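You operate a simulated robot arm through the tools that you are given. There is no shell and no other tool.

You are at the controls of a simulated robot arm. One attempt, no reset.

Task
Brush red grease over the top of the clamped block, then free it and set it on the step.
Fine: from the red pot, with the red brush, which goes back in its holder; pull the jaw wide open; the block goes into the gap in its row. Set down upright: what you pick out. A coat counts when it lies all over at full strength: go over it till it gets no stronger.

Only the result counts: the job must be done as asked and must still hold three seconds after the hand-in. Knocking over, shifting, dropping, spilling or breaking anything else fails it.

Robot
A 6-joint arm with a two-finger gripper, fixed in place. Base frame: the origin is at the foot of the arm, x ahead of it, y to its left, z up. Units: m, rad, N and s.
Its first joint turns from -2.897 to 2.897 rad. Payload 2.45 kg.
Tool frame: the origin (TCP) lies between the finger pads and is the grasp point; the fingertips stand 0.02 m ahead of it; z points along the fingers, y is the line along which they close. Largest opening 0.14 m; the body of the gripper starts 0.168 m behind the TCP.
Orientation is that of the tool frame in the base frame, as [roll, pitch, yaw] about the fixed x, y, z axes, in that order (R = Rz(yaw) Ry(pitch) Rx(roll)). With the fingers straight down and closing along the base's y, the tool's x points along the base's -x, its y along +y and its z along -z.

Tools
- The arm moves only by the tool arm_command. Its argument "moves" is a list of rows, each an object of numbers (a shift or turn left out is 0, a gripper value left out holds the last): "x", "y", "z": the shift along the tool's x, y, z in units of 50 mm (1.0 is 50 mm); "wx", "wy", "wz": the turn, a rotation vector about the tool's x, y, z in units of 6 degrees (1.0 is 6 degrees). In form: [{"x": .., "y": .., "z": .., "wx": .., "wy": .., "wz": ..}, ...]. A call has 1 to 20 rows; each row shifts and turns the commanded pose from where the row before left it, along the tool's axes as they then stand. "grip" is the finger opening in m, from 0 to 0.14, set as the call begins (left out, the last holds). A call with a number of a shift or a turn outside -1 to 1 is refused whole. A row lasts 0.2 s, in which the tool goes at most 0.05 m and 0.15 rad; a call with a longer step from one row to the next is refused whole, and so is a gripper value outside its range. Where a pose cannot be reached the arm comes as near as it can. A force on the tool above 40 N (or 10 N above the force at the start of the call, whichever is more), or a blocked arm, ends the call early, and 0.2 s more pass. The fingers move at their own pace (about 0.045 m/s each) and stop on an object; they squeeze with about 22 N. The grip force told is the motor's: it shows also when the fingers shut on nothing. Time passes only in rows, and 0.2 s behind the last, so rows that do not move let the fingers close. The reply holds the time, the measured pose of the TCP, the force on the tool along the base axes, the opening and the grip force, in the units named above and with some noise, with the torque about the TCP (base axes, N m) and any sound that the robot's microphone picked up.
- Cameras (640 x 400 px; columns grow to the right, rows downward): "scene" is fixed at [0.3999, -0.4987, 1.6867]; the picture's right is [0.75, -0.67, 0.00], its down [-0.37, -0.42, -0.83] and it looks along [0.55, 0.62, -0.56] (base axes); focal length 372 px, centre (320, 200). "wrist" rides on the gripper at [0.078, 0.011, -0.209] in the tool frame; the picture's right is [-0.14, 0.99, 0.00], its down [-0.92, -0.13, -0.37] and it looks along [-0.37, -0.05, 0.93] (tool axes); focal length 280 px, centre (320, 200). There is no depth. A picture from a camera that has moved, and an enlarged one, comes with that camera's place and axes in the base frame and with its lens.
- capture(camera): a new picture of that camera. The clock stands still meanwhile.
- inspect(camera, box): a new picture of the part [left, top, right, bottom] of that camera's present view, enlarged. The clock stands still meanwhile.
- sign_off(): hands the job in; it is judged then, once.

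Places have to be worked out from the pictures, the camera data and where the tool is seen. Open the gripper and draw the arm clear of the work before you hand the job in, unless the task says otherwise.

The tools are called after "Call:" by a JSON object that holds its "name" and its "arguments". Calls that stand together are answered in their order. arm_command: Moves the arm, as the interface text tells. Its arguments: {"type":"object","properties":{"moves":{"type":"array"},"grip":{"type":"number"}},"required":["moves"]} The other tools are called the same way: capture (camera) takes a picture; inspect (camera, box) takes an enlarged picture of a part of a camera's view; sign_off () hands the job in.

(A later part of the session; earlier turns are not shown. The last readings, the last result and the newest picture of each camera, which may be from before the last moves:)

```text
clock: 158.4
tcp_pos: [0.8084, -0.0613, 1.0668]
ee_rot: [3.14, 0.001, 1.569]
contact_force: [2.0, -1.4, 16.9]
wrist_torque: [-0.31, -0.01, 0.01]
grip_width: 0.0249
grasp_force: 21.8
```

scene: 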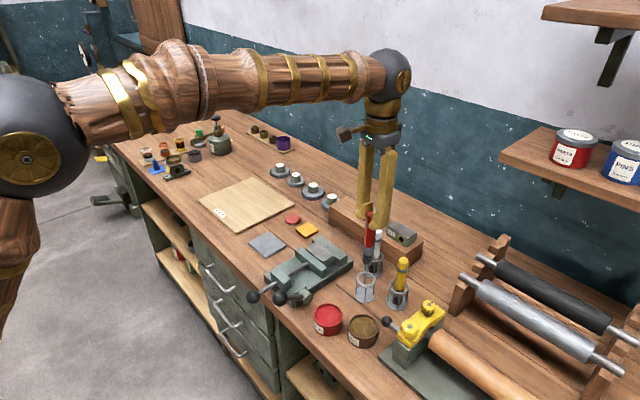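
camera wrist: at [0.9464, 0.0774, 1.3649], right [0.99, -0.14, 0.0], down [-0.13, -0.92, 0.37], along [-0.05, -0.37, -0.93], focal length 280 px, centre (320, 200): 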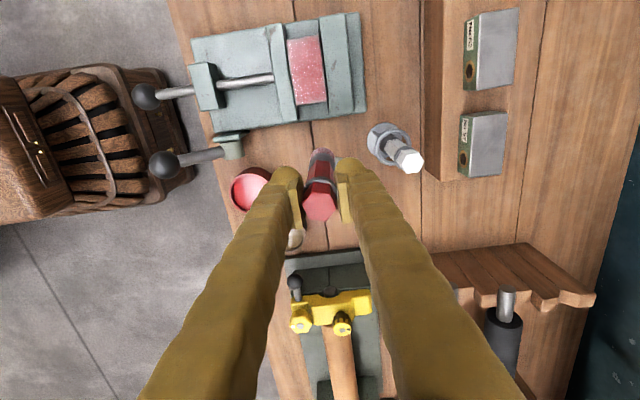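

17 N, loaded. I hold briefly, lift out and check the tip's lean relative to the tool.

Call:
{"name": "arm_command", "arguments": {"moves": [{"z": 0}, {"z": 0}, {"z": 0}, {"z": -0.3}, {"z": -0.5}, {"z": -0.5}, {"z": -0.4}, {"z": 0}]}}

Call:
{"name": "inspect", "arguments": {"camera": "wrist", "box": [260, 80, 380, 220]}}

Call:
{"name": "inspect", "arguments": {"camera": "scene", "box": [300, 220, 380, 310]}}

```text
clock: 160.2
tcp_pos: [0.8078, -0.0617, 1.1513]
ee_rot: [-3.141, 0.0, 1.571]
contact_force: [0.0, -0.4, -0.6]
wrist_torque: [0.0, -0.01, 0.02]
grip_width: 0.0246
grasp_force: 22.2
```

```text
2.86 times, centred on (320, 150) of wrist
camera zoom: at [0.8191, 0.0173, 1.3613], right [0.99, -0.14, 0.0], down [-0.13, -0.92, 0.37], along [-0.05, -0.37, -0.93], focal length 801 px, centre (320, 343)
```

zoom: 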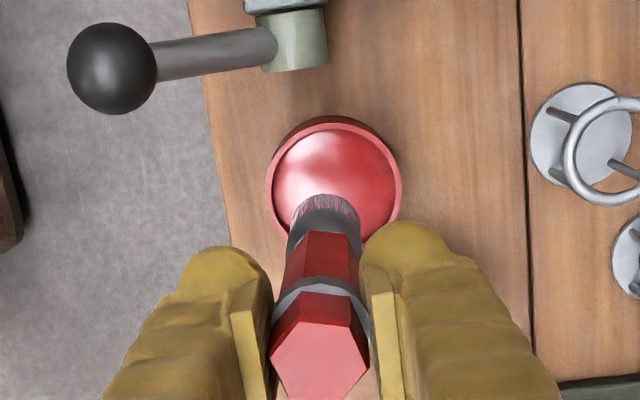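

```text
4.44 times, centred on (340, 265) of scene
camera zoom: at [0.3999, -0.4987, 1.6867], right [0.75, -0.67, 0.0], down [-0.37, -0.42, -0.83], along [0.55, 0.62, -0.56], focal length 1655 px, centre (231, -89)
```

zoom: 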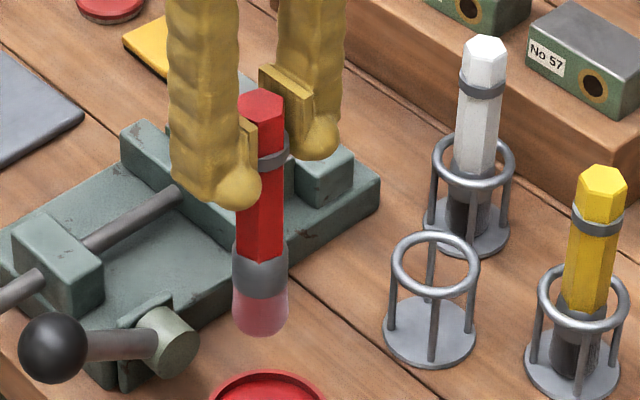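

Lean is small (tip ≈ +2 mm x, -2 mm y from the TCP). I go to the (-x,-y) corner with the tip centred right on the rim and touch down.

Call:
{"name": "arm_command", "arguments": {"moves": [{"x": 0.625, "y": 0.52}, {"x": 0.625, "y": 0.52}, {"x": 0.625, "y": 0.52}, {"x": 0.625, "y": 0.52}, {"z": 0.4}, {"z": 0.4}, {"z": 0.24}, {"z": 0}]}}

Call:
{"name": "arm_command", "arguments": {"moves": [{"z": 0.02}, {"z": 0.01}, {"z": 0}]}}

Call:
{"name": "arm_command", "arguments": {"moves": [{"z": 0.01}, {"z": 0}]}}

Call:
{"name": "arm_command", "arguments": {"moves": [{"z": 0.01}, {"z": 0}]}}

```text
clock: 162.0
tcp_pos: [0.9108, 0.0648, 1.0983]
ee_rot: [-3.141, 0.003, 1.57]
contact_force: [-0.6, 0.2, -1.6]
wrist_torque: [0.02, -0.03, 0.0]
grip_width: 0.0247
grasp_force: 22.0
```

```text
clock: 162.8
tcp_pos: [0.9109, 0.0643, 1.0976]
ee_rot: [-3.141, 0.001, 1.571]
contact_force: [0.2, -1.6, 0.0]
wrist_torque: [-0.01, 0.02, -0.01]
grip_width: 0.0246
grasp_force: 21.5
```

```text
clock: 163.4
tcp_pos: [0.912, 0.0642, 1.0965]
ee_rot: [3.141, 0.0, 1.572]
contact_force: [-1.0, 0.1, -0.6]
wrist_torque: [0.03, -0.04, 0.0]
grip_width: 0.0245
grasp_force: 22.0
```

```text
clock: 164.0
tcp_pos: [0.9127, 0.0654, 1.0965]
ee_rot: [3.141, 0.0, 1.57]
contact_force: [0.1, -0.5, -0.7]
wrist_torque: [-0.01, 0.0, 0.01]
grip_width: 0.0247
grasp_force: 21.9
```

Call:
{"name": "arm_command", "arguments": {"moves": [{"z": 0.01}, {"z": 0}]}}

Call:
{"name": "arm_command", "arguments": {"moves": [{"z": 0.006}, {"z": 0}]}}

```text
clock: 164.6
tcp_pos: [0.9117, 0.0635, 1.0957]
ee_rot: [-3.141, -0.001, 1.571]
contact_force: [-0.1, -0.2, 7.4]
wrist_torque: [-0.05, -0.07, -0.02]
grip_width: 0.0247
grasp_force: 22.0
```

```text
clock: 165.2
tcp_pos: [0.9122, 0.0634, 1.0953]
ee_rot: [3.139, 0.0, 1.571]
contact_force: [0.4, 1.0, 14.0]
wrist_torque: [0.16, 0.01, 0.0]
grip_width: 0.0248
grasp_force: 22.6
```

14 N; ease 0.2 mm and stroke +y right on the -x rim.

Call:
{"name": "arm_command", "arguments": {"moves": [{"z": -0.004}, {"x": 0.16}, {"x": 0.16}, {"x": 0}]}}

Call:
{"name": "arm_command", "arguments": {"moves": [{"x": 0.16}, {"x": 0.16}, {"x": 0}]}}

Call:
{"name": "arm_command", "arguments": {"moves": [{"x": 0.16}, {"x": 0.16}, {"x": 0}]}}

Call:
{"name": "arm_command", "arguments": {"moves": [{"x": 0.16}, {"x": 0.16}, {"x": 0.16}, {"x": 0.16}, {"x": 0}]}}

```text
clock: 166.2
tcp_pos: [0.9118, 0.0804, 1.0949]
ee_rot: [-3.141, 0.001, 1.571]
contact_force: [-0.1, -0.8, 2.8]
wrist_torque: [-0.23, -0.01, -0.04]
grip_width: 0.025
grasp_force: 22.7
```

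```text
clock: 167.0
tcp_pos: [0.9123, 0.0965, 1.0957]
ee_rot: [-3.142, 0.001, 1.57]
contact_force: [0.0, 0.6, 0.0]
wrist_torque: [-0.01, 0.01, -0.02]
grip_width: 0.0247
grasp_force: 22.2
```

```text
clock: 167.8
tcp_pos: [0.9117, 0.1115, 1.0949]
ee_rot: [3.141, 0.0, 1.57]
contact_force: [0.0, 0.8, -0.7]
wrist_torque: [0.01, 0.03, 0.01]
grip_width: 0.0248
grasp_force: 21.9
```

```text
clock: 169.0
tcp_pos: [0.9119, 0.1445, 1.0956]
ee_rot: [3.141, 0.0, 1.572]
contact_force: [-0.3, -0.4, 0.2]
wrist_torque: [-0.02, 0.02, 0.0]
grip_width: 0.0248
grasp_force: 22.1
```

Lost contact midway. At the +y end I lower to contact again and work back -y with closer force control.

Call:
{"name": "arm_command", "arguments": {"moves": [{"x": -0.06}, {"z": 0.01}, {"z": 0}]}}

Call:
{"name": "arm_command", "arguments": {"moves": [{"z": 0.01}, {"z": 0}]}}

Call:
{"name": "inspect", "arguments": {"camera": "wrist", "box": [260, 80, 380, 220]}}

```text
clock: 169.8
tcp_pos: [0.9108, 0.1412, 1.0959]
ee_rot: [3.141, -0.001, 1.571]
contact_force: [-0.1, 0.3, -1.2]
wrist_torque: [0.0, -0.04, 0.01]
grip_width: 0.0249
grasp_force: 21.4
```

```text
clock: 170.4
tcp_pos: [0.9131, 0.1423, 1.0947]
ee_rot: [3.139, 0.0, 1.569]
contact_force: [-0.4, 0.0, 9.0]
wrist_torque: [-0.09, -0.01, -0.01]
grip_width: 0.0251
grasp_force: 22.1
```

```text
2.86 times, centred on (320, 150) of wrist
camera zoom: at [0.9226, 0.2193, 1.3058], right [0.99, -0.14, 0.0], down [-0.13, -0.92, 0.37], along [-0.05, -0.37, -0.93], focal length 801 px, centre (320, 343)
```

zoom: 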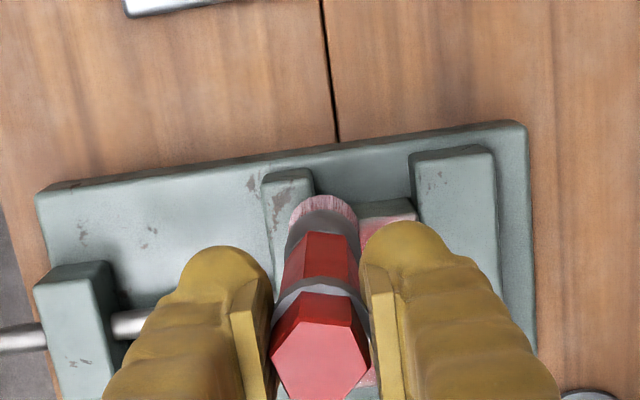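

9 N contact. Stroke -y on the rim in short segments.

Call:
{"name": "arm_command", "arguments": {"moves": [{"x": -0.16}, {"x": -0.16}, {"x": 0}]}}

Call:
{"name": "arm_command", "arguments": {"moves": [{"x": -0.16}, {"z": 0.004}, {"x": -0.16}, {"x": 0}]}}

```text
clock: 171.2
tcp_pos: [0.9128, 0.1256, 1.0938]
ee_rot: [3.141, 0.0, 1.571]
contact_force: [-0.5, 3.2, 15.9]
wrist_torque: [0.35, -0.03, 0.0]
grip_width: 0.0247
grasp_force: 22.0
```

```text
clock: 172.2
tcp_pos: [0.9113, 0.109, 1.0942]
ee_rot: [3.141, 0.001, 1.569]
contact_force: [-0.1, 0.9, 11.3]
wrist_torque: [0.06, -0.06, -0.06]
grip_width: 0.0248
grasp_force: 21.8
```

Good pressure (11–16 N). I ease slightly and continue to the -y end.

Call:
{"name": "arm_command", "arguments": {"moves": [{"z": -0.002}, {"x": -0.16}, {"x": -0.16}, {"x": 0}]}}

Call:
{"name": "arm_command", "arguments": {"moves": [{"x": -0.16}, {"x": -0.16}, {"x": 0}]}}

Call:
{"name": "arm_command", "arguments": {"moves": [{"x": -0.16}, {"x": -0.16}, {"x": 0}]}}

Call:
{"name": "inspect", "arguments": {"camera": "wrist", "box": [260, 80, 380, 220]}}

```text
clock: 173.2
tcp_pos: [0.911, 0.0927, 1.093]
ee_rot: [3.14, -0.001, 1.571]
contact_force: [-0.7, 4.0, 13.8]
wrist_torque: [0.33, -0.03, 0.02]
grip_width: 0.0248
grasp_force: 22.2
```

```text
clock: 174.0
tcp_pos: [0.9117, 0.0766, 1.0936]
ee_rot: [3.141, 0.001, 1.572]
contact_force: [-0.4, 1.6, 10.3]
wrist_torque: [0.02, 0.01, 0.0]
grip_width: 0.0249
grasp_force: 21.9
```

```text
clock: 174.8
tcp_pos: [0.9131, 0.061, 1.094]
ee_rot: [3.141, -0.001, 1.572]
contact_force: [0.3, 0.5, 7.1]
wrist_torque: [0.1, -0.02, 0.03]
grip_width: 0.0247
grasp_force: 22.1
```

```text
2.86 times, centred on (320, 150) of wrist
camera zoom: at [0.9233, 0.1392, 1.3038], right [0.99, -0.14, 0.0], down [-0.13, -0.92, 0.37], along [-0.05, -0.37, -0.93], focal length 801 px, centre (320, 343)
```

zoom: 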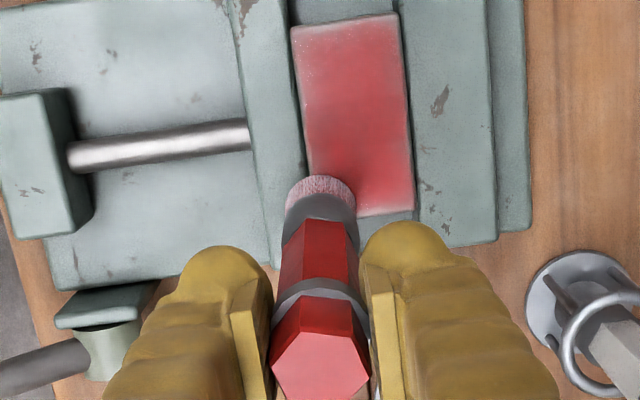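

The -x rim is now well covered. Tip leads +y ~6 mm, so I shift 7 mm further -y and wipe +x along the -y end rim.

Call:
{"name": "arm_command", "arguments": {"moves": [{"x": -0.14}, {"y": 0.16}, {"y": 0.16}, {"y": 0}]}}

Call:
{"name": "arm_command", "arguments": {"moves": [{"y": 0.16}, {"y": 0.16}, {"y": 0.1}, {"y": 0}]}}

Call:
{"name": "inspect", "arguments": {"camera": "wrist", "box": [260, 80, 380, 220]}}

```text
clock: 175.8
tcp_pos: [0.9282, 0.0539, 1.095]
ee_rot: [3.14, 0.0, 1.57]
contact_force: [-0.6, 0.6, -1.0]
wrist_torque: [0.01, -0.02, 0.01]
grip_width: 0.0249
grasp_force: 22.1
```

```text
clock: 176.8
tcp_pos: [0.9491, 0.0542, 1.094]
ee_rot: [3.141, 0.0, 1.571]
contact_force: [-0.5, -0.6, -0.7]
wrist_torque: [0.0, -0.01, 0.0]
grip_width: 0.0251
grasp_force: 21.9
```

```text
2.86 times, centred on (320, 150) of wrist
camera zoom: at [0.959, 0.1322, 1.3048], right [0.99, -0.14, 0.0], down [-0.13, -0.92, 0.37], along [-0.05, -0.37, -0.93], focal length 801 px, centre (320, 343)
```

zoom: 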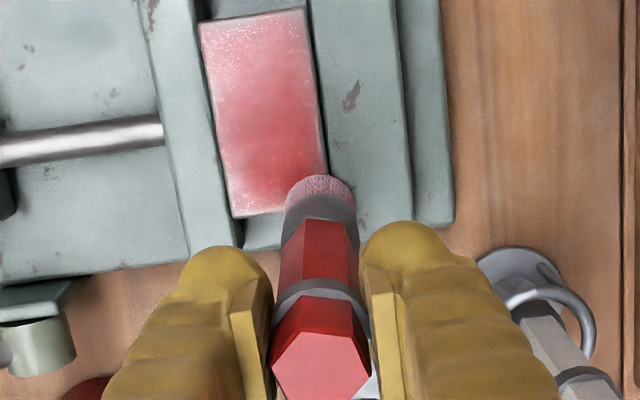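

No pressure on that wipe. Lower to contact at the (+x,-y) corner and wipe back -x.

Call:
{"name": "arm_command", "arguments": {"moves": [{"z": 0.01}, {"z": 0}]}}

Call:
{"name": "arm_command", "arguments": {"moves": [{"z": 0.01}, {"z": 0}]}}

```text
clock: 177.4
tcp_pos: [0.9485, 0.0546, 1.0938]
ee_rot: [3.141, -0.003, 1.571]
contact_force: [0.1, -0.8, -0.9]
wrist_torque: [0.01, -0.02, -0.03]
grip_width: 0.025
grasp_force: 22.1
```

```text
clock: 178.0
tcp_pos: [0.9488, 0.0542, 1.093]
ee_rot: [-3.141, 0.001, 1.569]
contact_force: [-0.7, 0.8, -1.1]
wrist_torque: [0.0, 0.0, -0.02]
grip_width: 0.0249
grasp_force: 22.0
```

Call:
{"name": "arm_command", "arguments": {"moves": [{"z": 0.01}, {"z": 0}]}}

Call:
{"name": "arm_command", "arguments": {"moves": [{"z": 0.01}, {"z": 0}]}}

```text
clock: 178.6
tcp_pos: [0.9487, 0.0562, 1.0924]
ee_rot: [3.141, 0.001, 1.57]
contact_force: [0.8, -1.9, 10.2]
wrist_torque: [-0.13, -0.03, 0.04]
grip_width: 0.0251
grasp_force: 22.0
```

```text
clock: 179.2
tcp_pos: [0.9484, 0.0542, 1.093]
ee_rot: [3.14, -0.001, 1.571]
contact_force: [1.2, -1.2, 19.6]
wrist_torque: [-0.05, -0.05, -0.02]
grip_width: 0.0251
grasp_force: 21.9
```

20 N; ease 0.4 mm, wipe -x along the -y end.

Call:
{"name": "arm_command", "arguments": {"moves": [{"z": -0.008}, {"y": -0.14}, {"y": -0.14}, {"y": 0}]}}

Call:
{"name": "arm_command", "arguments": {"moves": [{"y": -0.14}, {"y": -0.14}, {"y": -0.14}, {"y": 0}]}}

Call:
{"name": "inspect", "arguments": {"camera": "wrist", "box": [260, 80, 380, 220]}}

Call:
{"name": "inspect", "arguments": {"camera": "scene", "box": [280, 210, 350, 270]}}

```text
clock: 180.2
tcp_pos: [0.9355, 0.0551, 1.0924]
ee_rot: [3.141, 0.001, 1.572]
contact_force: [2.2, 0.3, 13.8]
wrist_torque: [0.0, -0.18, -0.03]
grip_width: 0.0246
grasp_force: 21.9
```

```text
clock: 181.2
tcp_pos: [0.9143, 0.0551, 1.092]
ee_rot: [3.14, 0.001, 1.571]
contact_force: [0.0, 0.7, 3.9]
wrist_torque: [0.08, -0.15, -0.01]
grip_width: 0.0249
grasp_force: 22.2
```

```text
2.86 times, centred on (320, 150) of wrist
camera zoom: at [0.9248, 0.1325, 1.3029], right [0.99, -0.14, 0.0], down [-0.13, -0.92, 0.37], along [-0.05, -0.37, -0.93], focal length 801 px, centre (320, 343)
```

zoom: 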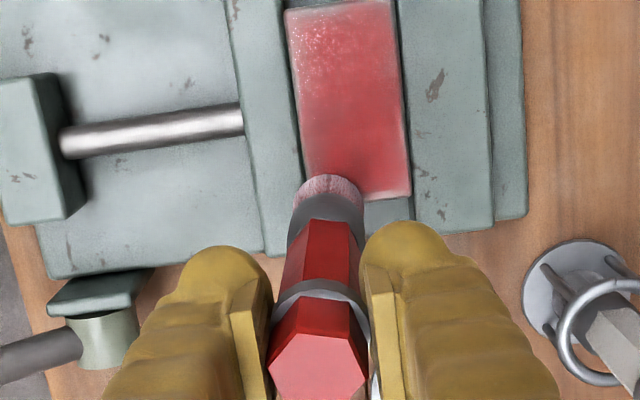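

```text
6.67 times, centred on (315, 240) of scene
camera zoom: at [0.3999, -0.4987, 1.6867], right [0.75, -0.67, 0.0], down [-0.37, -0.42, -0.83], along [0.55, 0.62, -0.56], focal length 2482 px, centre (353, -67)
```

zoom: 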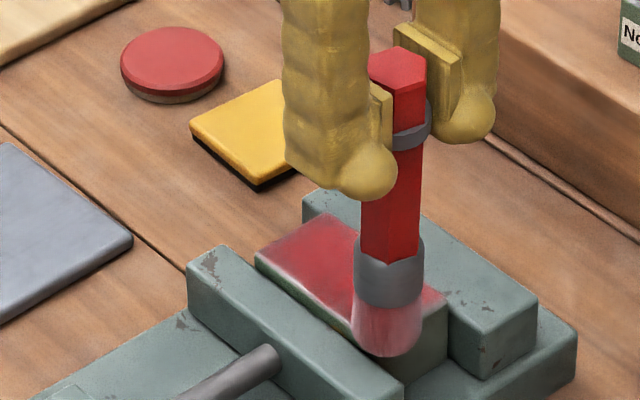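

-y end done well. Next the +x rim: lift a little, shift to TCP x≈0.948 and touch down.

Call:
{"name": "arm_command", "arguments": {"moves": [{"z": -0.06}, {"y": 0.34}, {"y": 0.34}, {"z": 0.05}, {"z": 0}]}}

Call:
{"name": "arm_command", "arguments": {"moves": [{"z": 0.01}, {"z": 0}]}}

Call:
{"name": "arm_command", "arguments": {"moves": [{"z": 0.01}, {"z": 0}]}}

```text
clock: 182.4
tcp_pos: [0.9476, 0.0537, 1.0924]
ee_rot: [-3.141, 0.0, 1.572]
contact_force: [0.2, -1.0, -0.8]
wrist_torque: [0.01, 0.0, 0.01]
grip_width: 0.0248
grasp_force: 21.8
```

```text
clock: 183.0
tcp_pos: [0.9479, 0.0543, 1.0932]
ee_rot: [-3.14, -0.001, 1.572]
contact_force: [0.7, -1.5, 5.2]
wrist_torque: [-0.14, 0.02, -0.01]
grip_width: 0.0248
grasp_force: 22.2
```

```text
clock: 183.6
tcp_pos: [0.9477, 0.0532, 1.0934]
ee_rot: [3.14, 0.0, 1.57]
contact_force: [1.5, 0.3, 11.5]
wrist_torque: [0.08, 0.0, -0.02]
grip_width: 0.0248
grasp_force: 22.3
```

Call:
{"name": "arm_command", "arguments": {"moves": [{"x": 0.16}, {"x": 0.16}, {"x": 0}]}}

Call:
{"name": "arm_command", "arguments": {"moves": [{"x": 0.16}, {"x": 0.16}, {"x": 0}]}}

Call:
{"name": "arm_command", "arguments": {"moves": [{"x": 0.16}, {"x": 0.16}, {"x": 0}]}}

```text
clock: 184.4
tcp_pos: [0.9489, 0.0714, 1.0922]
ee_rot: [3.141, -0.001, 1.572]
contact_force: [-0.5, 0.0, 10.0]
wrist_torque: [-0.17, 0.04, 0.0]
grip_width: 0.0248
grasp_force: 22.2
```

```text
clock: 185.2
tcp_pos: [0.948, 0.0853, 1.0917]
ee_rot: [3.141, 0.001, 1.571]
contact_force: [0.4, -2.9, 12.5]
wrist_torque: [-0.5, -0.03, 0.0]
grip_width: 0.0248
grasp_force: 22.1
```

```text
clock: 186.0
tcp_pos: [0.9478, 0.1016, 1.0919]
ee_rot: [-3.141, -0.001, 1.568]
contact_force: [0.0, 1.0, 2.7]
wrist_torque: [0.06, 0.01, 0.04]
grip_width: 0.0246
grasp_force: 21.8
```

Pressure dropped to 3 N; I lower 0.3 mm and continue to the +y end.

Call:
{"name": "arm_command", "arguments": {"moves": [{"z": 0.006}, {"x": 0.16}, {"x": 0.16}, {"x": 0}]}}

Call:
{"name": "arm_command", "arguments": {"moves": [{"z": 0.002}, {"x": 0.16}, {"x": 0.16}, {"x": 0.1}, {"x": 0}]}}

Call:
{"name": "inspect", "arguments": {"camera": "wrist", "box": [260, 80, 380, 220]}}

```text
clock: 187.0
tcp_pos: [0.9485, 0.1195, 1.0931]
ee_rot: [3.141, 0.001, 1.572]
contact_force: [0.0, 0.1, 0.5]
wrist_torque: [0.01, 0.02, -0.02]
grip_width: 0.025
grasp_force: 22.0
```

```text
clock: 188.2
tcp_pos: [0.9478, 0.1385, 1.091]
ee_rot: [-3.141, 0.0, 1.571]
contact_force: [0.2, 0.2, -0.6]
wrist_torque: [-0.04, 0.02, 0.0]
grip_width: 0.0248
grasp_force: 22.4
```

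```text
2.86 times, centred on (320, 150) of wrist
camera zoom: at [0.9582, 0.2164, 1.3024], right [0.99, -0.14, 0.0], down [-0.13, -0.92, 0.37], along [-0.05, -0.37, -0.93], focal length 801 px, centre (320, 343)
```

zoom: 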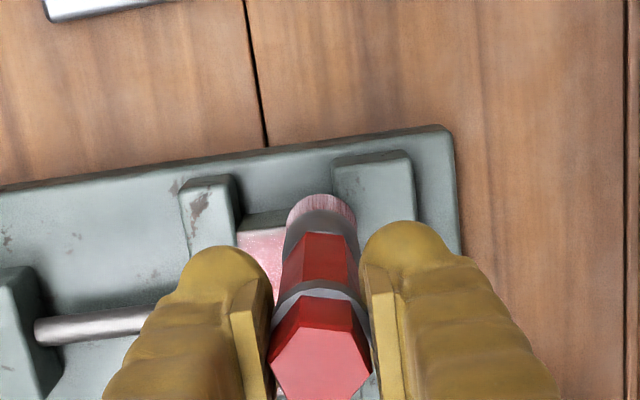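

Now nearly straight, at the +y end. Lower to contact and go back -y on the +x rim.

Call:
{"name": "arm_command", "arguments": {"moves": [{"z": 0.01}, {"z": 0}]}}

Call:
{"name": "arm_command", "arguments": {"moves": [{"z": 0.01}, {"z": 0}]}}

```text
clock: 188.8
tcp_pos: [0.948, 0.1388, 1.0918]
ee_rot: [3.141, 0.0, 1.57]
contact_force: [0.5, -0.2, 0.1]
wrist_torque: [0.02, 0.02, 0.02]
grip_width: 0.0247
grasp_force: 22.4
```

```text
clock: 189.4
tcp_pos: [0.9476, 0.1392, 1.0916]
ee_rot: [3.141, -0.001, 1.572]
contact_force: [-0.5, -2.5, 8.3]
wrist_torque: [-0.29, 0.0, 0.02]
grip_width: 0.0247
grasp_force: 22.1
```

Call:
{"name": "arm_command", "arguments": {"moves": [{"x": -0.16}, {"x": -0.16}, {"x": 0}]}}

Call:
{"name": "arm_command", "arguments": {"moves": [{"x": -0.16}, {"x": -0.16}, {"x": 0}]}}

Call:
{"name": "arm_command", "arguments": {"moves": [{"x": -0.16}, {"x": -0.16}, {"x": 0}]}}

Call:
{"name": "arm_command", "arguments": {"moves": [{"x": -0.16}, {"x": -0.16}, {"x": -0.16}, {"x": 0}]}}

Call:
{"name": "inspect", "arguments": {"camera": "wrist", "box": [260, 80, 380, 220]}}

```text
clock: 190.2
tcp_pos: [0.9465, 0.1233, 1.0916]
ee_rot: [3.141, -0.002, 1.569]
contact_force: [0.4, 2.8, 9.0]
wrist_torque: [0.26, -0.02, -0.01]
grip_width: 0.0248
grasp_force: 21.2
```

```text
clock: 191.0
tcp_pos: [0.9485, 0.1065, 1.092]
ee_rot: [3.139, 0.001, 1.571]
contact_force: [1.5, 4.1, 19.5]
wrist_torque: [0.17, -0.01, -0.02]
grip_width: 0.0248
grasp_force: 22.1
```

```text
clock: 191.8
tcp_pos: [0.9486, 0.0895, 1.0914]
ee_rot: [3.142, 0.0, 1.571]
contact_force: [-0.9, -0.3, 7.7]
wrist_torque: [-0.09, 0.03, 0.02]
grip_width: 0.0248
grasp_force: 22.2
```

```text
clock: 192.8
tcp_pos: [0.9478, 0.0665, 1.0913]
ee_rot: [-3.141, 0.0, 1.572]
contact_force: [-0.2, 0.2, -0.6]
wrist_torque: [-0.01, 0.02, 0.01]
grip_width: 0.0245
grasp_force: 21.8
```

```text
2.86 times, centred on (320, 150) of wrist
camera zoom: at [0.9588, 0.1452, 1.3008], right [0.99, -0.14, 0.0], down [-0.13, -0.92, 0.37], along [-0.05, -0.37, -0.93], focal length 801 px, centre (320, 343)
```

zoom: 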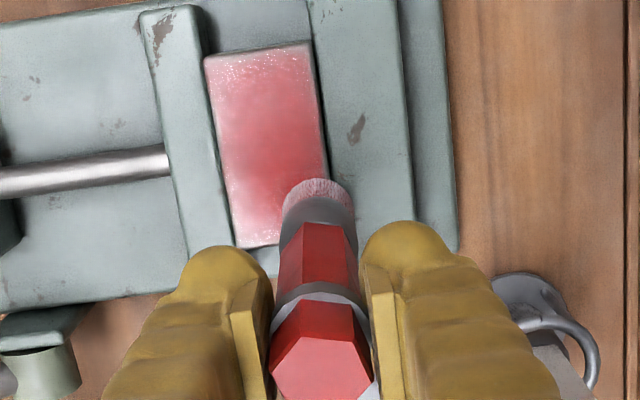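

Good +x rim pass. Now the +y end rim: lift, go to TCP y≈0.135 (tip leads +y ~5 mm), touch down and wipe -x.

Call:
{"name": "arm_command", "arguments": {"moves": [{"z": -0.06}, {"x": 0.7}, {"x": 0.67}, {"z": 0.06}, {"z": 0}]}}

Call:
{"name": "arm_command", "arguments": {"moves": [{"z": 0.01}, {"z": 0}]}}

Call:
{"name": "arm_command", "arguments": {"moves": [{"z": 0.01}, {"z": 0}]}}

```text
clock: 194.0
tcp_pos: [0.9477, 0.1361, 1.0909]
ee_rot: [-3.142, 0.0, 1.572]
contact_force: [-0.7, -0.8, -0.3]
wrist_torque: [0.0, 0.04, 0.0]
grip_width: 0.0249
grasp_force: 22.3
```

```text
clock: 194.6
tcp_pos: [0.9483, 0.1367, 1.0914]
ee_rot: [3.142, 0.0, 1.57]
contact_force: [-0.1, 0.0, -0.5]
wrist_torque: [-0.01, -0.04, 0.0]
grip_width: 0.0249
grasp_force: 21.8
```

```text
clock: 195.2
tcp_pos: [0.9482, 0.1362, 1.0903]
ee_rot: [-3.141, 0.0, 1.57]
contact_force: [0.5, -0.3, -1.3]
wrist_torque: [-0.02, -0.01, 0.01]
grip_width: 0.025
grasp_force: 21.8
```

Call:
{"name": "arm_command", "arguments": {"moves": [{"z": 0.01}, {"z": 0}]}}

Call:
{"name": "arm_command", "arguments": {"moves": [{"z": 0.01}, {"z": 0}]}}

```text
clock: 195.8
tcp_pos: [0.9485, 0.1355, 1.0894]
ee_rot: [-3.141, 0.001, 1.571]
contact_force: [-0.3, -0.9, 3.6]
wrist_torque: [-0.03, -0.01, 0.0]
grip_width: 0.0249
grasp_force: 22.5
```

```text
clock: 196.4
tcp_pos: [0.948, 0.1359, 1.0909]
ee_rot: [3.138, 0.0, 1.57]
contact_force: [-0.1, 0.3, 16.6]
wrist_torque: [0.01, -0.08, 0.01]
grip_width: 0.025
grasp_force: 22.5
```

Call:
{"name": "arm_command", "arguments": {"moves": [{"z": -0.004}, {"y": -0.14}, {"y": -0.14}, {"y": 0}]}}

Call:
{"name": "arm_command", "arguments": {"moves": [{"y": -0.14}, {"y": -0.14}, {"y": -0.14}, {"y": 0}]}}

Call:
{"name": "inspect", "arguments": {"camera": "wrist", "box": [260, 80, 380, 220]}}

Call:
{"name": "inspect", "arguments": {"camera": "scene", "box": [280, 190, 350, 260]}}

```text
clock: 197.4
tcp_pos: [0.9332, 0.1348, 1.0888]
ee_rot: [3.14, -0.001, 1.57]
contact_force: [5.6, -0.3, 23.8]
wrist_torque: [-0.16, -0.67, -0.03]
grip_width: 0.0249
grasp_force: 22.1
```

```text
clock: 198.4
tcp_pos: [0.9124, 0.1349, 1.0888]
ee_rot: [3.14, -0.001, 1.569]
contact_force: [0.2, 0.2, -0.7]
wrist_torque: [0.01, -0.04, -0.01]
grip_width: 0.0248
grasp_force: 22.3
```

```text
2.86 times, centred on (320, 150) of wrist
camera zoom: at [0.9234, 0.2136, 1.2984], right [0.99, -0.14, 0.0], down [-0.13, -0.92, 0.37], along [-0.05, -0.37, -0.93], focal length 801 px, centre (320, 343)
```

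zoom: 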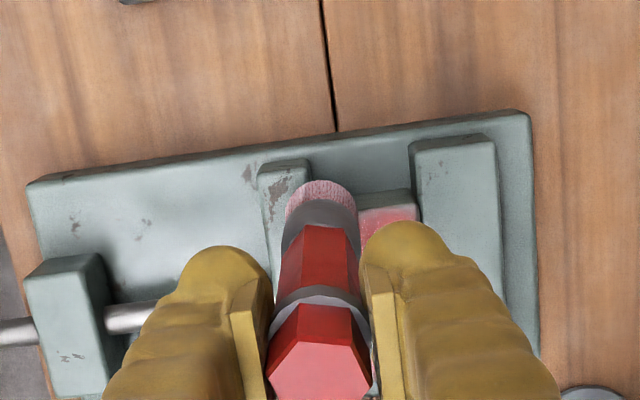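

```text
5.71 times, centred on (315, 225) of scene
camera zoom: at [0.3999, -0.4987, 1.6867], right [0.75, -0.67, 0.0], down [-0.37, -0.42, -0.83], along [0.55, 0.62, -0.56], focal length 2128 px, centre (349, 57)
```

zoom: 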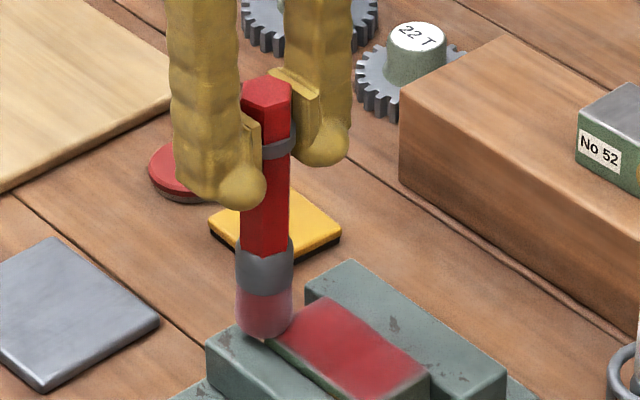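

The coat now reaches the edges much better. I lift and look at it unobstructed again.

Call:
{"name": "arm_command", "arguments": {"moves": [{"z": -0.6}, {"z": -0.6}, {"x": -0.9, "y": 0.12}, {"x": -0.9, "y": 0.12}, {"x": -0.9, "y": 0.12}, {"z": 0}]}}

Call:
{"name": "inspect", "arguments": {"camera": "wrist", "box": [270, 20, 370, 120]}}

Call:
{"name": "inspect", "arguments": {"camera": "scene", "box": [290, 225, 340, 270]}}

```text
clock: 199.8
tcp_pos: [0.9307, -0.001, 1.1482]
ee_rot: [3.141, 0.0, 1.572]
contact_force: [0.1, 0.1, 0.5]
wrist_torque: [-0.05, -0.01, -0.04]
grip_width: 0.0248
grasp_force: 21.9
```

```text
4.00 times, centred on (320, 70) of wrist
camera zoom: at [0.9418, 0.077, 1.3582], right [0.99, -0.14, 0.0], down [-0.13, -0.92, 0.37], along [-0.05, -0.37, -0.93], focal length 1122 px, centre (320, 720)
```

zoom: 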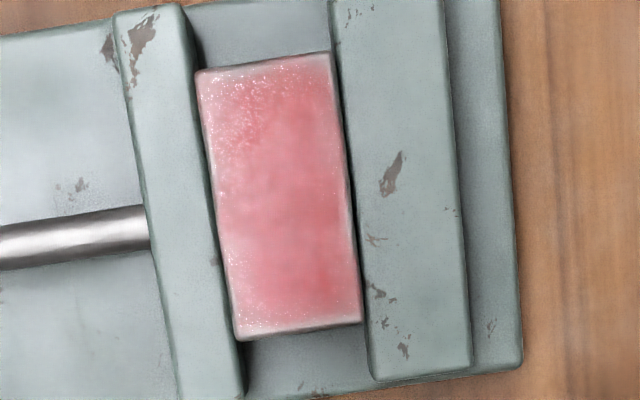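

```text
8.89 times, centred on (315, 248) of scene
camera zoom: at [0.3999, -0.4987, 1.6867], right [0.75, -0.67, 0.0], down [-0.37, -0.42, -0.83], along [0.55, 0.62, -0.56], focal length 3309 px, centre (364, -222)
```

zoom: 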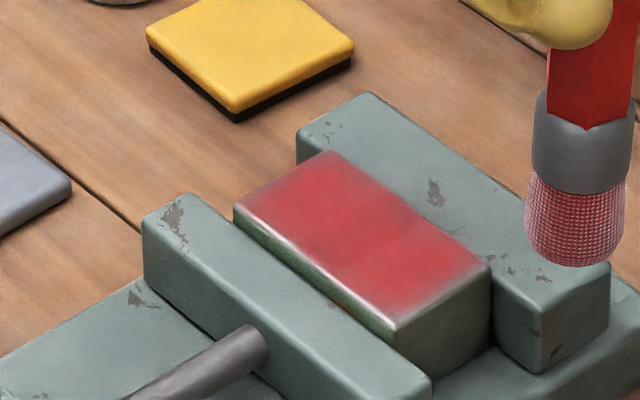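

Clearly stronger at the rims than before; a thin band at the -y and +y ends is still slightly weak. I take one more load and do another full round.

Call:
{"name": "arm_command", "arguments": {"moves": [{"x": -0.44, "y": -0.807}, {"x": -0.44, "y": -0.807}, {"x": -0.44, "y": -0.807}, {"z": 0.43}, {"z": 0.43}, {"z": 0.43}, {"z": 0.43}, {"z": 0}]}}

Call:
{"name": "inspect", "arguments": {"camera": "scene", "box": [300, 250, 380, 350]}}

Call:
{"name": "arm_command", "arguments": {"moves": [{"z": 0.02}, {"z": 0.02}, {"z": 0}]}}

Call:
{"name": "arm_command", "arguments": {"moves": [{"z": 0.01}, {"z": 0}]}}

Call:
{"name": "arm_command", "arguments": {"moves": [{"z": 0.01}, {"z": 0}]}}

```text
clock: 201.6
tcp_pos: [0.8118, -0.0644, 1.0609]
ee_rot: [3.141, -0.001, 1.572]
contact_force: [-0.6, 0.2, 0.2]
wrist_torque: [-0.03, 0.06, 0.0]
grip_width: 0.0248
grasp_force: 22.5
```

```text
4.00 times, centred on (340, 300) of scene
camera zoom: at [0.3999, -0.4987, 1.6867], right [0.75, -0.67, 0.0], down [-0.37, -0.42, -0.83], along [0.55, 0.62, -0.56], focal length 1489 px, centre (240, -200)
```

zoom: 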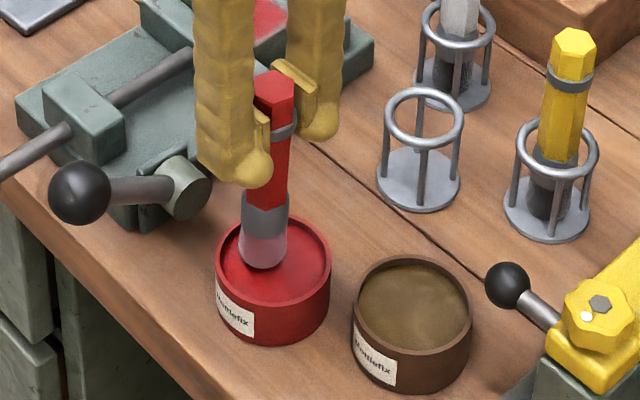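

```text
clock: 202.4
tcp_pos: [0.8104, -0.0652, 1.0604]
ee_rot: [-3.14, -0.001, 1.573]
contact_force: [-0.5, 0.4, 0.1]
wrist_torque: [0.02, 0.01, 0.03]
grip_width: 0.0248
grasp_force: 22.2
```

```text
clock: 203.0
tcp_pos: [0.8099, -0.0651, 1.0611]
ee_rot: [3.141, 0.0, 1.569]
contact_force: [-0.1, -1.2, 0.0]
wrist_torque: [0.0, 0.01, -0.04]
grip_width: 0.0248
grasp_force: 22.0
```

```text
clock: 203.6
tcp_pos: [0.8102, -0.065, 1.06]
ee_rot: [3.141, -0.001, 1.571]
contact_force: [-0.1, -0.1, -0.1]
wrist_torque: [0.0, -0.03, 0.03]
grip_width: 0.0248
grasp_force: 21.6
```

Call:
{"name": "arm_command", "arguments": {"moves": [{"z": 0.01}, {"z": 0}]}}

Call:
{"name": "arm_command", "arguments": {"moves": [{"z": 0.01}, {"z": 0}]}}

Call:
{"name": "arm_command", "arguments": {"moves": [{"z": 0.01}, {"z": 0}]}}

```text
clock: 204.2
tcp_pos: [0.809, -0.0653, 1.0616]
ee_rot: [3.141, 0.0, 1.571]
contact_force: [0.3, -0.1, -1.8]
wrist_torque: [0.0, -0.06, 0.02]
grip_width: 0.0249
grasp_force: 22.4
```

```text
clock: 204.8
tcp_pos: [0.8097, -0.0657, 1.0591]
ee_rot: [-3.141, 0.0, 1.57]
contact_force: [0.3, 0.3, -0.2]
wrist_torque: [0.0, -0.03, 0.01]
grip_width: 0.0249
grasp_force: 22.3
```

```text
clock: 205.4
tcp_pos: [0.8087, -0.0657, 1.0585]
ee_rot: [3.141, -0.001, 1.571]
contact_force: [0.6, -0.3, 0.4]
wrist_torque: [0.01, 0.0, 0.01]
grip_width: 0.0246
grasp_force: 21.9
```

Call:
{"name": "arm_command", "arguments": {"moves": [{"z": 0.01}, {"z": 0}]}}

Call:
{"name": "arm_command", "arguments": {"moves": [{"z": 0.008}, {"z": 0}, {"z": 0}, {"z": 0}]}}

```text
clock: 206.0
tcp_pos: [0.8101, -0.0653, 1.0572]
ee_rot: [-3.141, -0.002, 1.572]
contact_force: [0.2, -0.7, -0.9]
wrist_torque: [-0.01, 0.01, -0.01]
grip_width: 0.0246
grasp_force: 22.0
```

```text
clock: 207.0
tcp_pos: [0.8098, -0.0651, 1.0573]
ee_rot: [3.14, -0.001, 1.57]
contact_force: [0.3, -0.4, -0.3]
wrist_torque: [0.02, -0.01, 0.01]
grip_width: 0.0248
grasp_force: 22.5
```

Call:
{"name": "arm_command", "arguments": {"moves": [{"z": 0.01}, {"z": 0}]}}

Call:
{"name": "arm_command", "arguments": {"moves": [{"z": 0.01}, {"z": 0}]}}

Call:
{"name": "inspect", "arguments": {"camera": "scene", "box": [310, 260, 360, 320]}}

```text
clock: 207.6
tcp_pos: [0.81, -0.066, 1.058]
ee_rot: [-3.14, -0.001, 1.57]
contact_force: [0.7, -0.4, -0.8]
wrist_torque: [0.0, -0.01, -0.01]
grip_width: 0.0248
grasp_force: 21.9
```

```text
clock: 208.2
tcp_pos: [0.809, -0.0663, 1.0574]
ee_rot: [3.141, -0.001, 1.57]
contact_force: [0.1, -0.1, -0.1]
wrist_torque: [-0.02, -0.02, -0.03]
grip_width: 0.0248
grasp_force: 22.3
```

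```text
6.67 times, centred on (335, 290) of scene
camera zoom: at [0.3999, -0.4987, 1.6867], right [0.75, -0.67, 0.0], down [-0.37, -0.42, -0.83], along [0.55, 0.62, -0.56], focal length 2482 px, centre (220, -400)
```

zoom: 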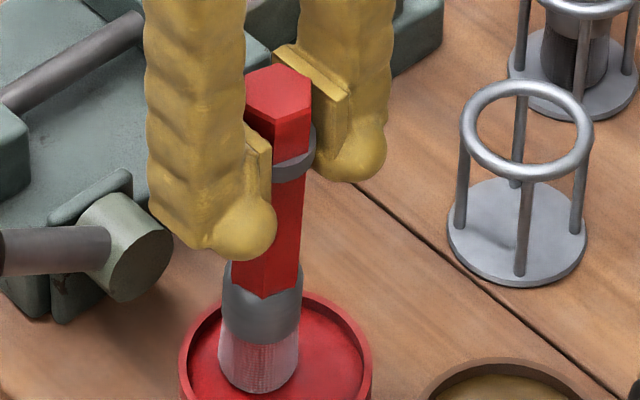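

Call:
{"name": "arm_command", "arguments": {"moves": [{"z": 0.01}, {"z": 0}]}}

Call:
{"name": "arm_command", "arguments": {"moves": [{"z": 0.01}, {"z": 0}]}}

Call:
{"name": "arm_command", "arguments": {"moves": [{"z": 0.01}, {"z": 0}]}}

```text
clock: 208.8
tcp_pos: [0.8106, -0.0649, 1.0572]
ee_rot: [3.141, 0.001, 1.572]
contact_force: [0.1, -0.6, 0.4]
wrist_torque: [0.03, 0.02, 0.01]
grip_width: 0.0245
grasp_force: 22.0
```

```text
clock: 209.4
tcp_pos: [0.8104, -0.0656, 1.0578]
ee_rot: [3.141, 0.001, 1.57]
contact_force: [0.5, 0.3, 8.8]
wrist_torque: [-0.01, -0.09, 0.0]
grip_width: 0.0249
grasp_force: 22.0
```

```text
clock: 210.0
tcp_pos: [0.8096, -0.0661, 1.056]
ee_rot: [3.14, 0.0, 1.571]
contact_force: [1.5, 0.7, 23.0]
wrist_torque: [0.0, -0.01, -0.01]
grip_width: 0.0252
grasp_force: 21.9
```

23 N – dipped. I lift out and check the brush's lean from the wrist camera.

Call:
{"name": "arm_command", "arguments": {"moves": [{"z": 0}, {"z": 0}, {"z": 0}, {"z": -0.3}, {"z": -0.5}, {"z": -0.5}, {"z": -0.4}, {"z": 0}]}}

Call:
{"name": "inspect", "arguments": {"camera": "wrist", "box": [260, 80, 380, 220]}}

Call:
{"name": "inspect", "arguments": {"camera": "scene", "box": [300, 220, 380, 310]}}

```text
clock: 211.8
tcp_pos: [0.8109, -0.0641, 1.1392]
ee_rot: [-3.139, 0.0, 1.572]
contact_force: [-0.4, -0.6, 0.0]
wrist_torque: [0.0, 0.0, -0.04]
grip_width: 0.0248
grasp_force: 22.4
```

```text
2.86 times, centred on (320, 150) of wrist
camera zoom: at [0.8204, 0.0134, 1.3497], right [0.99, -0.14, 0.0], down [-0.13, -0.92, 0.37], along [-0.05, -0.37, -0.93], focal length 801 px, centre (320, 343)
```

zoom: 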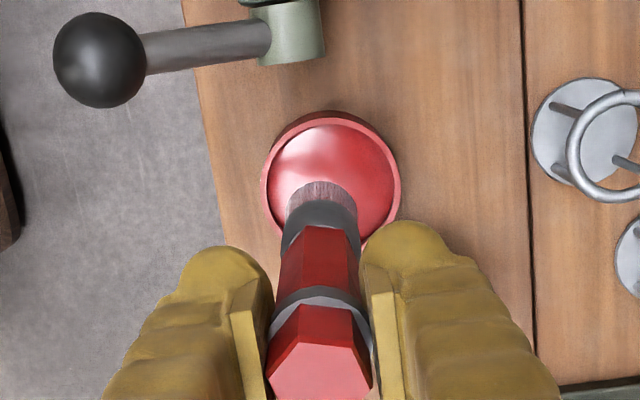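

```text
4.44 times, centred on (340, 265) of scene
camera zoom: at [0.3999, -0.4987, 1.6867], right [0.75, -0.67, 0.0], down [-0.37, -0.42, -0.83], along [0.55, 0.62, -0.56], focal length 1655 px, centre (231, -89)
```

zoom: 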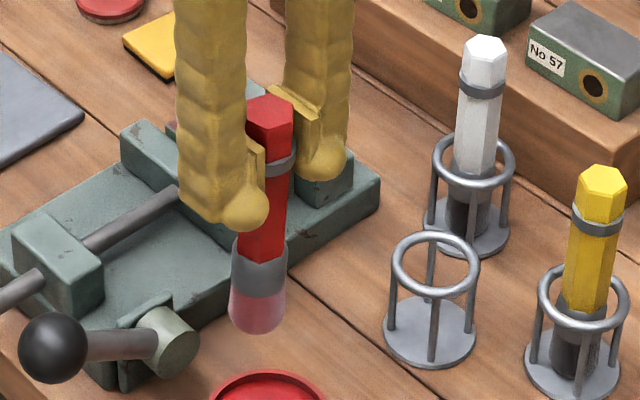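

The tip leads +y by ~6 mm. I go back to the (-x,-y) corner and touch down for the next round.

Call:
{"name": "arm_command", "arguments": {"moves": [{"x": 0.595, "y": 0.51}, {"x": 0.595, "y": 0.51}, {"x": 0.595, "y": 0.51}, {"x": 0.595, "y": 0.51}, {"z": 0.4}, {"z": 0.4}, {"z": 0.24}, {"z": 0}]}}

Call:
{"name": "arm_command", "arguments": {"moves": [{"z": 0.02}, {"z": 0.01}, {"z": 0}]}}

Call:
{"name": "arm_command", "arguments": {"moves": [{"z": 0.01}, {"z": 0}]}}

Call:
{"name": "arm_command", "arguments": {"moves": [{"z": 0.01}, {"z": 0}]}}

```text
clock: 213.6
tcp_pos: [0.9105, 0.054, 1.0882]
ee_rot: [-3.141, 0.0, 1.571]
contact_force: [0.0, -0.2, -0.7]
wrist_torque: [-0.04, 0.0, -0.03]
grip_width: 0.0249
grasp_force: 21.7
```

```text
clock: 214.4
tcp_pos: [0.9107, 0.0546, 1.0876]
ee_rot: [-3.141, 0.001, 1.571]
contact_force: [0.1, -1.2, -0.1]
wrist_torque: [-0.01, -0.03, 0.01]
grip_width: 0.025
grasp_force: 22.3
```

```text
clock: 215.0
tcp_pos: [0.9119, 0.0544, 1.0872]
ee_rot: [3.141, 0.0, 1.571]
contact_force: [0.3, 0.2, -0.3]
wrist_torque: [0.0, 0.0, -0.05]
grip_width: 0.0249
grasp_force: 22.0
```

```text
clock: 215.6
tcp_pos: [0.9126, 0.0541, 1.0861]
ee_rot: [3.141, 0.0, 1.572]
contact_force: [0.1, 0.9, -0.8]
wrist_torque: [-0.02, 0.04, -0.02]
grip_width: 0.0248
grasp_force: 22.0
```

Call:
{"name": "arm_command", "arguments": {"moves": [{"z": 0.01}, {"z": 0}]}}

Call:
{"name": "arm_command", "arguments": {"moves": [{"z": 0.01}, {"z": 0}]}}

```text
clock: 216.2
tcp_pos: [0.9122, 0.0535, 1.0864]
ee_rot: [3.141, 0.0, 1.571]
contact_force: [-0.1, -1.0, -0.2]
wrist_torque: [-0.01, 0.01, 0.0]
grip_width: 0.0249
grasp_force: 22.6
```

```text
clock: 216.8
tcp_pos: [0.9125, 0.0536, 1.0844]
ee_rot: [3.141, -0.001, 1.572]
contact_force: [0.7, -0.1, 3.1]
wrist_torque: [-0.03, -0.05, -0.02]
grip_width: 0.025
grasp_force: 22.0
```

Contact at commanded 1.0852. I add 0.4 mm and stroke +y along the -x rim with checks.

Call:
{"name": "arm_command", "arguments": {"moves": [{"z": 0.008}, {"x": 0.16}, {"x": 0.16}, {"x": 0}]}}

Call:
{"name": "arm_command", "arguments": {"moves": [{"x": 0.16}, {"x": 0.16}, {"x": 0}]}}

Call:
{"name": "arm_command", "arguments": {"moves": [{"x": 0.16}, {"x": 0.16}, {"x": 0}]}}

```text
clock: 217.8
tcp_pos: [0.9121, 0.0707, 1.0854]
ee_rot: [3.141, 0.0, 1.571]
contact_force: [-0.8, -1.1, 10.5]
wrist_torque: [-0.31, 0.0, 0.0]
grip_width: 0.0245
grasp_force: 21.7
```

```text
clock: 218.6
tcp_pos: [0.9121, 0.0876, 1.0845]
ee_rot: [3.14, -0.001, 1.571]
contact_force: [-0.2, -1.0, 8.9]
wrist_torque: [-0.31, 0.0, -0.01]
grip_width: 0.0248
grasp_force: 21.9
```

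```text
clock: 219.4
tcp_pos: [0.9116, 0.1018, 1.0836]
ee_rot: [-3.14, 0.0, 1.57]
contact_force: [0.2, -2.6, 11.3]
wrist_torque: [-0.34, -0.02, -0.02]
grip_width: 0.0247
grasp_force: 22.0
```

Steady 9–11 N. Continue to and slightly past the +y end.

Call:
{"name": "arm_command", "arguments": {"moves": [{"x": 0.16}, {"x": 0.16}, {"x": 0}]}}

Call:
{"name": "arm_command", "arguments": {"moves": [{"x": 0.16}, {"x": 0.16}, {"x": 0.1}, {"x": 0}]}}

Call:
{"name": "inspect", "arguments": {"camera": "wrist", "box": [260, 80, 380, 220]}}

```text
clock: 220.2
tcp_pos: [0.9128, 0.1189, 1.0843]
ee_rot: [3.141, 0.0, 1.57]
contact_force: [-0.3, -0.6, 10.3]
wrist_torque: [-0.07, -0.03, -0.01]
grip_width: 0.0246
grasp_force: 21.8
```

```text
clock: 221.2
tcp_pos: [0.9135, 0.1406, 1.0845]
ee_rot: [-3.141, 0.001, 1.572]
contact_force: [-0.1, -2.0, 8.6]
wrist_torque: [-0.28, 0.01, -0.01]
grip_width: 0.025
grasp_force: 22.1
```

```text
2.86 times, centred on (320, 150) of wrist
camera zoom: at [0.9231, 0.2176, 1.2942], right [0.99, -0.14, 0.0], down [-0.13, -0.92, 0.37], along [-0.05, -0.37, -0.93], focal length 801 px, centre (320, 343)
```

zoom: 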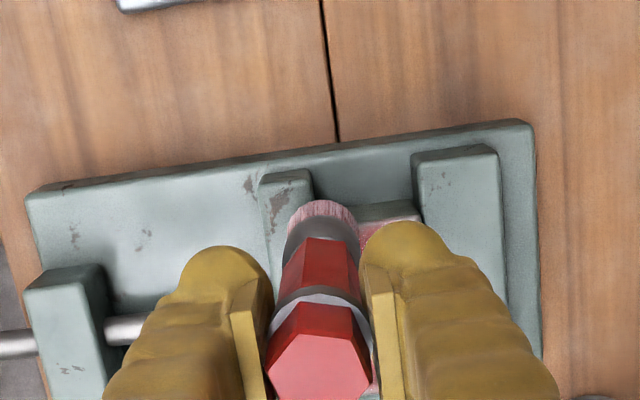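

Excellent, steady 8–11 N all along and hardly any lean. Now wipe +x along the +y end.

Call:
{"name": "arm_command", "arguments": {"moves": [{"y": 0.14}, {"y": 0.14}, {"y": 0}]}}

Call:
{"name": "arm_command", "arguments": {"moves": [{"y": 0.14}, {"y": 0.14}, {"y": 0.14}, {"y": 0}]}}

```text
clock: 222.0
tcp_pos: [0.926, 0.1396, 1.0842]
ee_rot: [3.141, -0.001, 1.571]
contact_force: [-0.8, 0.8, 0.8]
wrist_torque: [0.07, 0.02, -0.01]
grip_width: 0.0249
grasp_force: 22.1
```

```text
clock: 223.0
tcp_pos: [0.9473, 0.1393, 1.0838]
ee_rot: [-3.141, -0.001, 1.571]
contact_force: [0.2, -0.3, -0.5]
wrist_torque: [0.0, 0.01, 0.02]
grip_width: 0.0248
grasp_force: 21.6
```

Pressure lost on the cross wipe; lower to contact and wipe back -x over the +y end.

Call:
{"name": "arm_command", "arguments": {"moves": [{"z": 0.01}, {"z": 0}]}}

Call:
{"name": "arm_command", "arguments": {"moves": [{"z": 0.01}, {"z": 0}]}}

```text
clock: 223.6
tcp_pos: [0.9464, 0.1394, 1.0835]
ee_rot: [-3.141, -0.001, 1.571]
contact_force: [-0.4, -0.4, -1.2]
wrist_torque: [0.01, 0.0, 0.01]
grip_width: 0.0248
grasp_force: 21.6
```

```text
clock: 224.2
tcp_pos: [0.9465, 0.1396, 1.0844]
ee_rot: [3.141, -0.001, 1.571]
contact_force: [-0.9, 1.3, 7.6]
wrist_torque: [0.13, -0.03, -0.01]
grip_width: 0.0251
grasp_force: 22.1
```

Call:
{"name": "arm_command", "arguments": {"moves": [{"y": -0.14}, {"y": -0.14}, {"y": 0}]}}

Call:
{"name": "arm_command", "arguments": {"moves": [{"y": -0.14}, {"y": -0.14}, {"y": -0.1}, {"y": 0}]}}

Call:
{"name": "inspect", "arguments": {"camera": "wrist", "box": [260, 80, 380, 220]}}

```text
clock: 225.0
tcp_pos: [0.9317, 0.138, 1.0831]
ee_rot: [-3.141, 0.0, 1.57]
contact_force: [-0.3, -1.2, 1.3]
wrist_torque: [-0.05, 0.08, 0.01]
grip_width: 0.0248
grasp_force: 22.0
```

```text
clock: 226.0
tcp_pos: [0.9124, 0.1386, 1.0854]
ee_rot: [3.14, 0.001, 1.571]
contact_force: [-0.2, 0.4, -0.6]
wrist_torque: [0.01, -0.01, -0.01]
grip_width: 0.0249
grasp_force: 21.6
```

```text
2.86 times, centred on (320, 150) of wrist
camera zoom: at [0.9242, 0.2167, 1.2943], right [0.99, -0.14, 0.0], down [-0.13, -0.92, 0.37], along [-0.05, -0.37, -0.93], focal length 801 px, centre (320, 343)
```

zoom: 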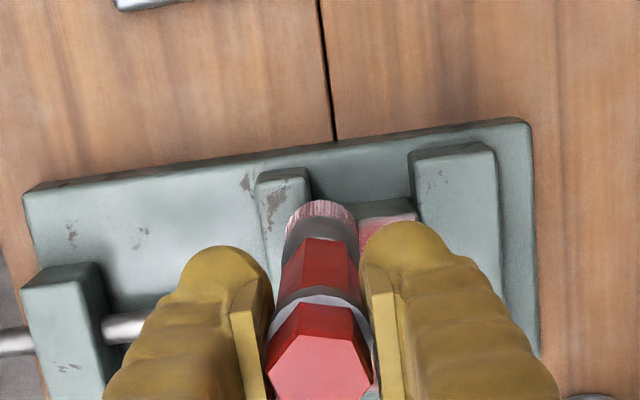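

Next, lanes along y: shift to x≈0.922, lower to contact at the +y end, and stroke -y.

Call:
{"name": "arm_command", "arguments": {"moves": [{"y": 0.2}, {"z": 0.01}, {"z": 0}]}}

Call:
{"name": "arm_command", "arguments": {"moves": [{"z": 0.01}, {"z": 0}]}}

```text
clock: 226.8
tcp_pos: [0.9237, 0.139, 1.0826]
ee_rot: [3.141, 0.001, 1.57]
contact_force: [0.2, -0.3, -0.7]
wrist_torque: [-0.01, 0.03, 0.01]
grip_width: 0.0248
grasp_force: 22.1
```

```text
clock: 227.4
tcp_pos: [0.9237, 0.1383, 1.0845]
ee_rot: [3.139, 0.0, 1.571]
contact_force: [1.0, -0.6, 8.3]
wrist_torque: [-0.09, 0.01, -0.03]
grip_width: 0.0246
grasp_force: 21.9
```

Call:
{"name": "arm_command", "arguments": {"moves": [{"x": -0.16}, {"x": -0.16}, {"x": 0}]}}

Call:
{"name": "arm_command", "arguments": {"moves": [{"x": -0.16}, {"x": -0.16}, {"x": 0}]}}

Call:
{"name": "arm_command", "arguments": {"moves": [{"x": -0.16}, {"x": -0.16}, {"x": 0}]}}

Call:
{"name": "arm_command", "arguments": {"moves": [{"x": -0.16}, {"x": -0.16}, {"x": -0.16}, {"x": -0.1}, {"x": 0}]}}

Call:
{"name": "inspect", "arguments": {"camera": "wrist", "box": [260, 80, 380, 220]}}

```text
clock: 228.2
tcp_pos: [0.9238, 0.1221, 1.083]
ee_rot: [-3.142, 0.001, 1.57]
contact_force: [-0.8, 3.4, 16.0]
wrist_torque: [0.44, 0.0, 0.02]
grip_width: 0.0248
grasp_force: 22.1
```

```text
clock: 229.0
tcp_pos: [0.9237, 0.1069, 1.0837]
ee_rot: [-3.141, 0.001, 1.572]
contact_force: [-0.9, 2.5, 13.5]
wrist_torque: [0.08, 0.04, -0.01]
grip_width: 0.0247
grasp_force: 22.5
```

```text
clock: 229.8
tcp_pos: [0.9239, 0.0896, 1.0825]
ee_rot: [3.141, 0.001, 1.572]
contact_force: [0.3, 4.0, 16.1]
wrist_torque: [0.24, 0.04, 0.02]
grip_width: 0.025
grasp_force: 22.1
```

```text
clock: 231.0
tcp_pos: [0.9234, 0.0619, 1.0814]
ee_rot: [-3.141, -0.001, 1.571]
contact_force: [0.3, 0.4, 6.7]
wrist_torque: [0.0, 0.03, 0.01]
grip_width: 0.0249
grasp_force: 22.4
```

```text
2.86 times, centred on (320, 150) of wrist
camera zoom: at [0.934, 0.1395, 1.2915], right [0.99, -0.14, 0.0], down [-0.13, -0.92, 0.37], along [-0.05, -0.37, -0.93], focal length 801 px, centre (320, 343)
```

zoom: 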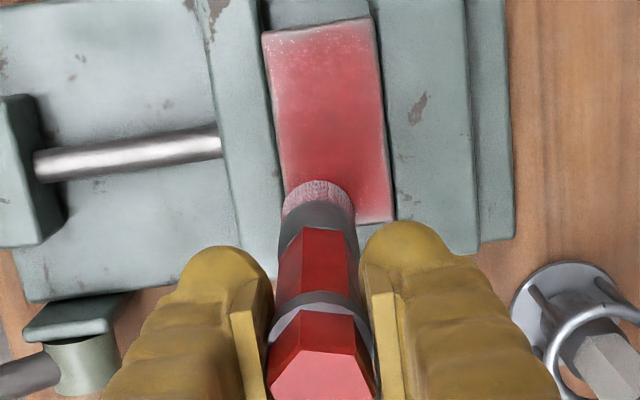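

Solid contact on the whole lane. Next: 7 mm further -y, over to x≈0.934, and stroke +y.

Call:
{"name": "arm_command", "arguments": {"moves": [{"x": -0.14}, {"y": 0.2}, {"x": 0.16}, {"x": 0.16}, {"x": 0}]}}

Call:
{"name": "arm_command", "arguments": {"moves": [{"x": 0.16}, {"x": 0.16}, {"x": 0}]}}

Call:
{"name": "arm_command", "arguments": {"moves": [{"x": 0.16}, {"x": 0.16}, {"x": 0}]}}

Call:
{"name": "arm_command", "arguments": {"moves": [{"x": 0.16}, {"x": 0.16}, {"x": 0.16}, {"x": 0.16}, {"x": 0}]}}

```text
clock: 232.2
tcp_pos: [0.934, 0.0713, 1.0817]
ee_rot: [-3.141, -0.001, 1.569]
contact_force: [-0.4, -0.1, -0.4]
wrist_torque: [0.01, 0.06, 0.01]
grip_width: 0.0251
grasp_force: 22.0
```

```text
clock: 233.0
tcp_pos: [0.9347, 0.0858, 1.0831]
ee_rot: [3.141, -0.001, 1.571]
contact_force: [0.0, 0.5, -1.4]
wrist_torque: [-0.03, -0.01, 0.0]
grip_width: 0.0248
grasp_force: 21.7
```

```text
clock: 233.8
tcp_pos: [0.9335, 0.1029, 1.0825]
ee_rot: [3.141, 0.0, 1.571]
contact_force: [-0.5, 0.4, -0.8]
wrist_torque: [-0.01, -0.04, 0.0]
grip_width: 0.0246
grasp_force: 21.8
```

```text
clock: 235.0
tcp_pos: [0.9327, 0.1354, 1.0814]
ee_rot: [3.141, -0.001, 1.569]
contact_force: [-0.6, -0.2, -0.7]
wrist_torque: [-0.01, 0.0, 0.0]
grip_width: 0.0249
grasp_force: 22.3
```

Lost contact on this +y pass. I lower to contact at the +y end and stroke -y on the x≈0.934 lane.

Call:
{"name": "arm_command", "arguments": {"moves": [{"z": 0.014}, {"z": 0}]}}

Call:
{"name": "arm_command", "arguments": {"moves": [{"z": 0.01}, {"z": 0}]}}

Call:
{"name": "arm_command", "arguments": {"moves": [{"z": 0.01}, {"z": 0}]}}

```text
clock: 235.6
tcp_pos: [0.9341, 0.135, 1.0816]
ee_rot: [-3.141, 0.002, 1.57]
contact_force: [-0.1, -0.9, -1.5]
wrist_torque: [-0.01, 0.0, 0.01]
grip_width: 0.0246
grasp_force: 21.8
```

```text
clock: 236.2
tcp_pos: [0.932, 0.1342, 1.0817]
ee_rot: [3.14, -0.001, 1.57]
contact_force: [0.0, 0.4, 9.7]
wrist_torque: [-0.06, -0.03, -0.04]
grip_width: 0.0248
grasp_force: 22.3
```

```text
clock: 236.8
tcp_pos: [0.9331, 0.1349, 1.0807]
ee_rot: [3.139, 0.0, 1.571]
contact_force: [0.2, -1.2, 17.6]
wrist_torque: [-0.21, 0.0, -0.02]
grip_width: 0.0248
grasp_force: 21.7
```

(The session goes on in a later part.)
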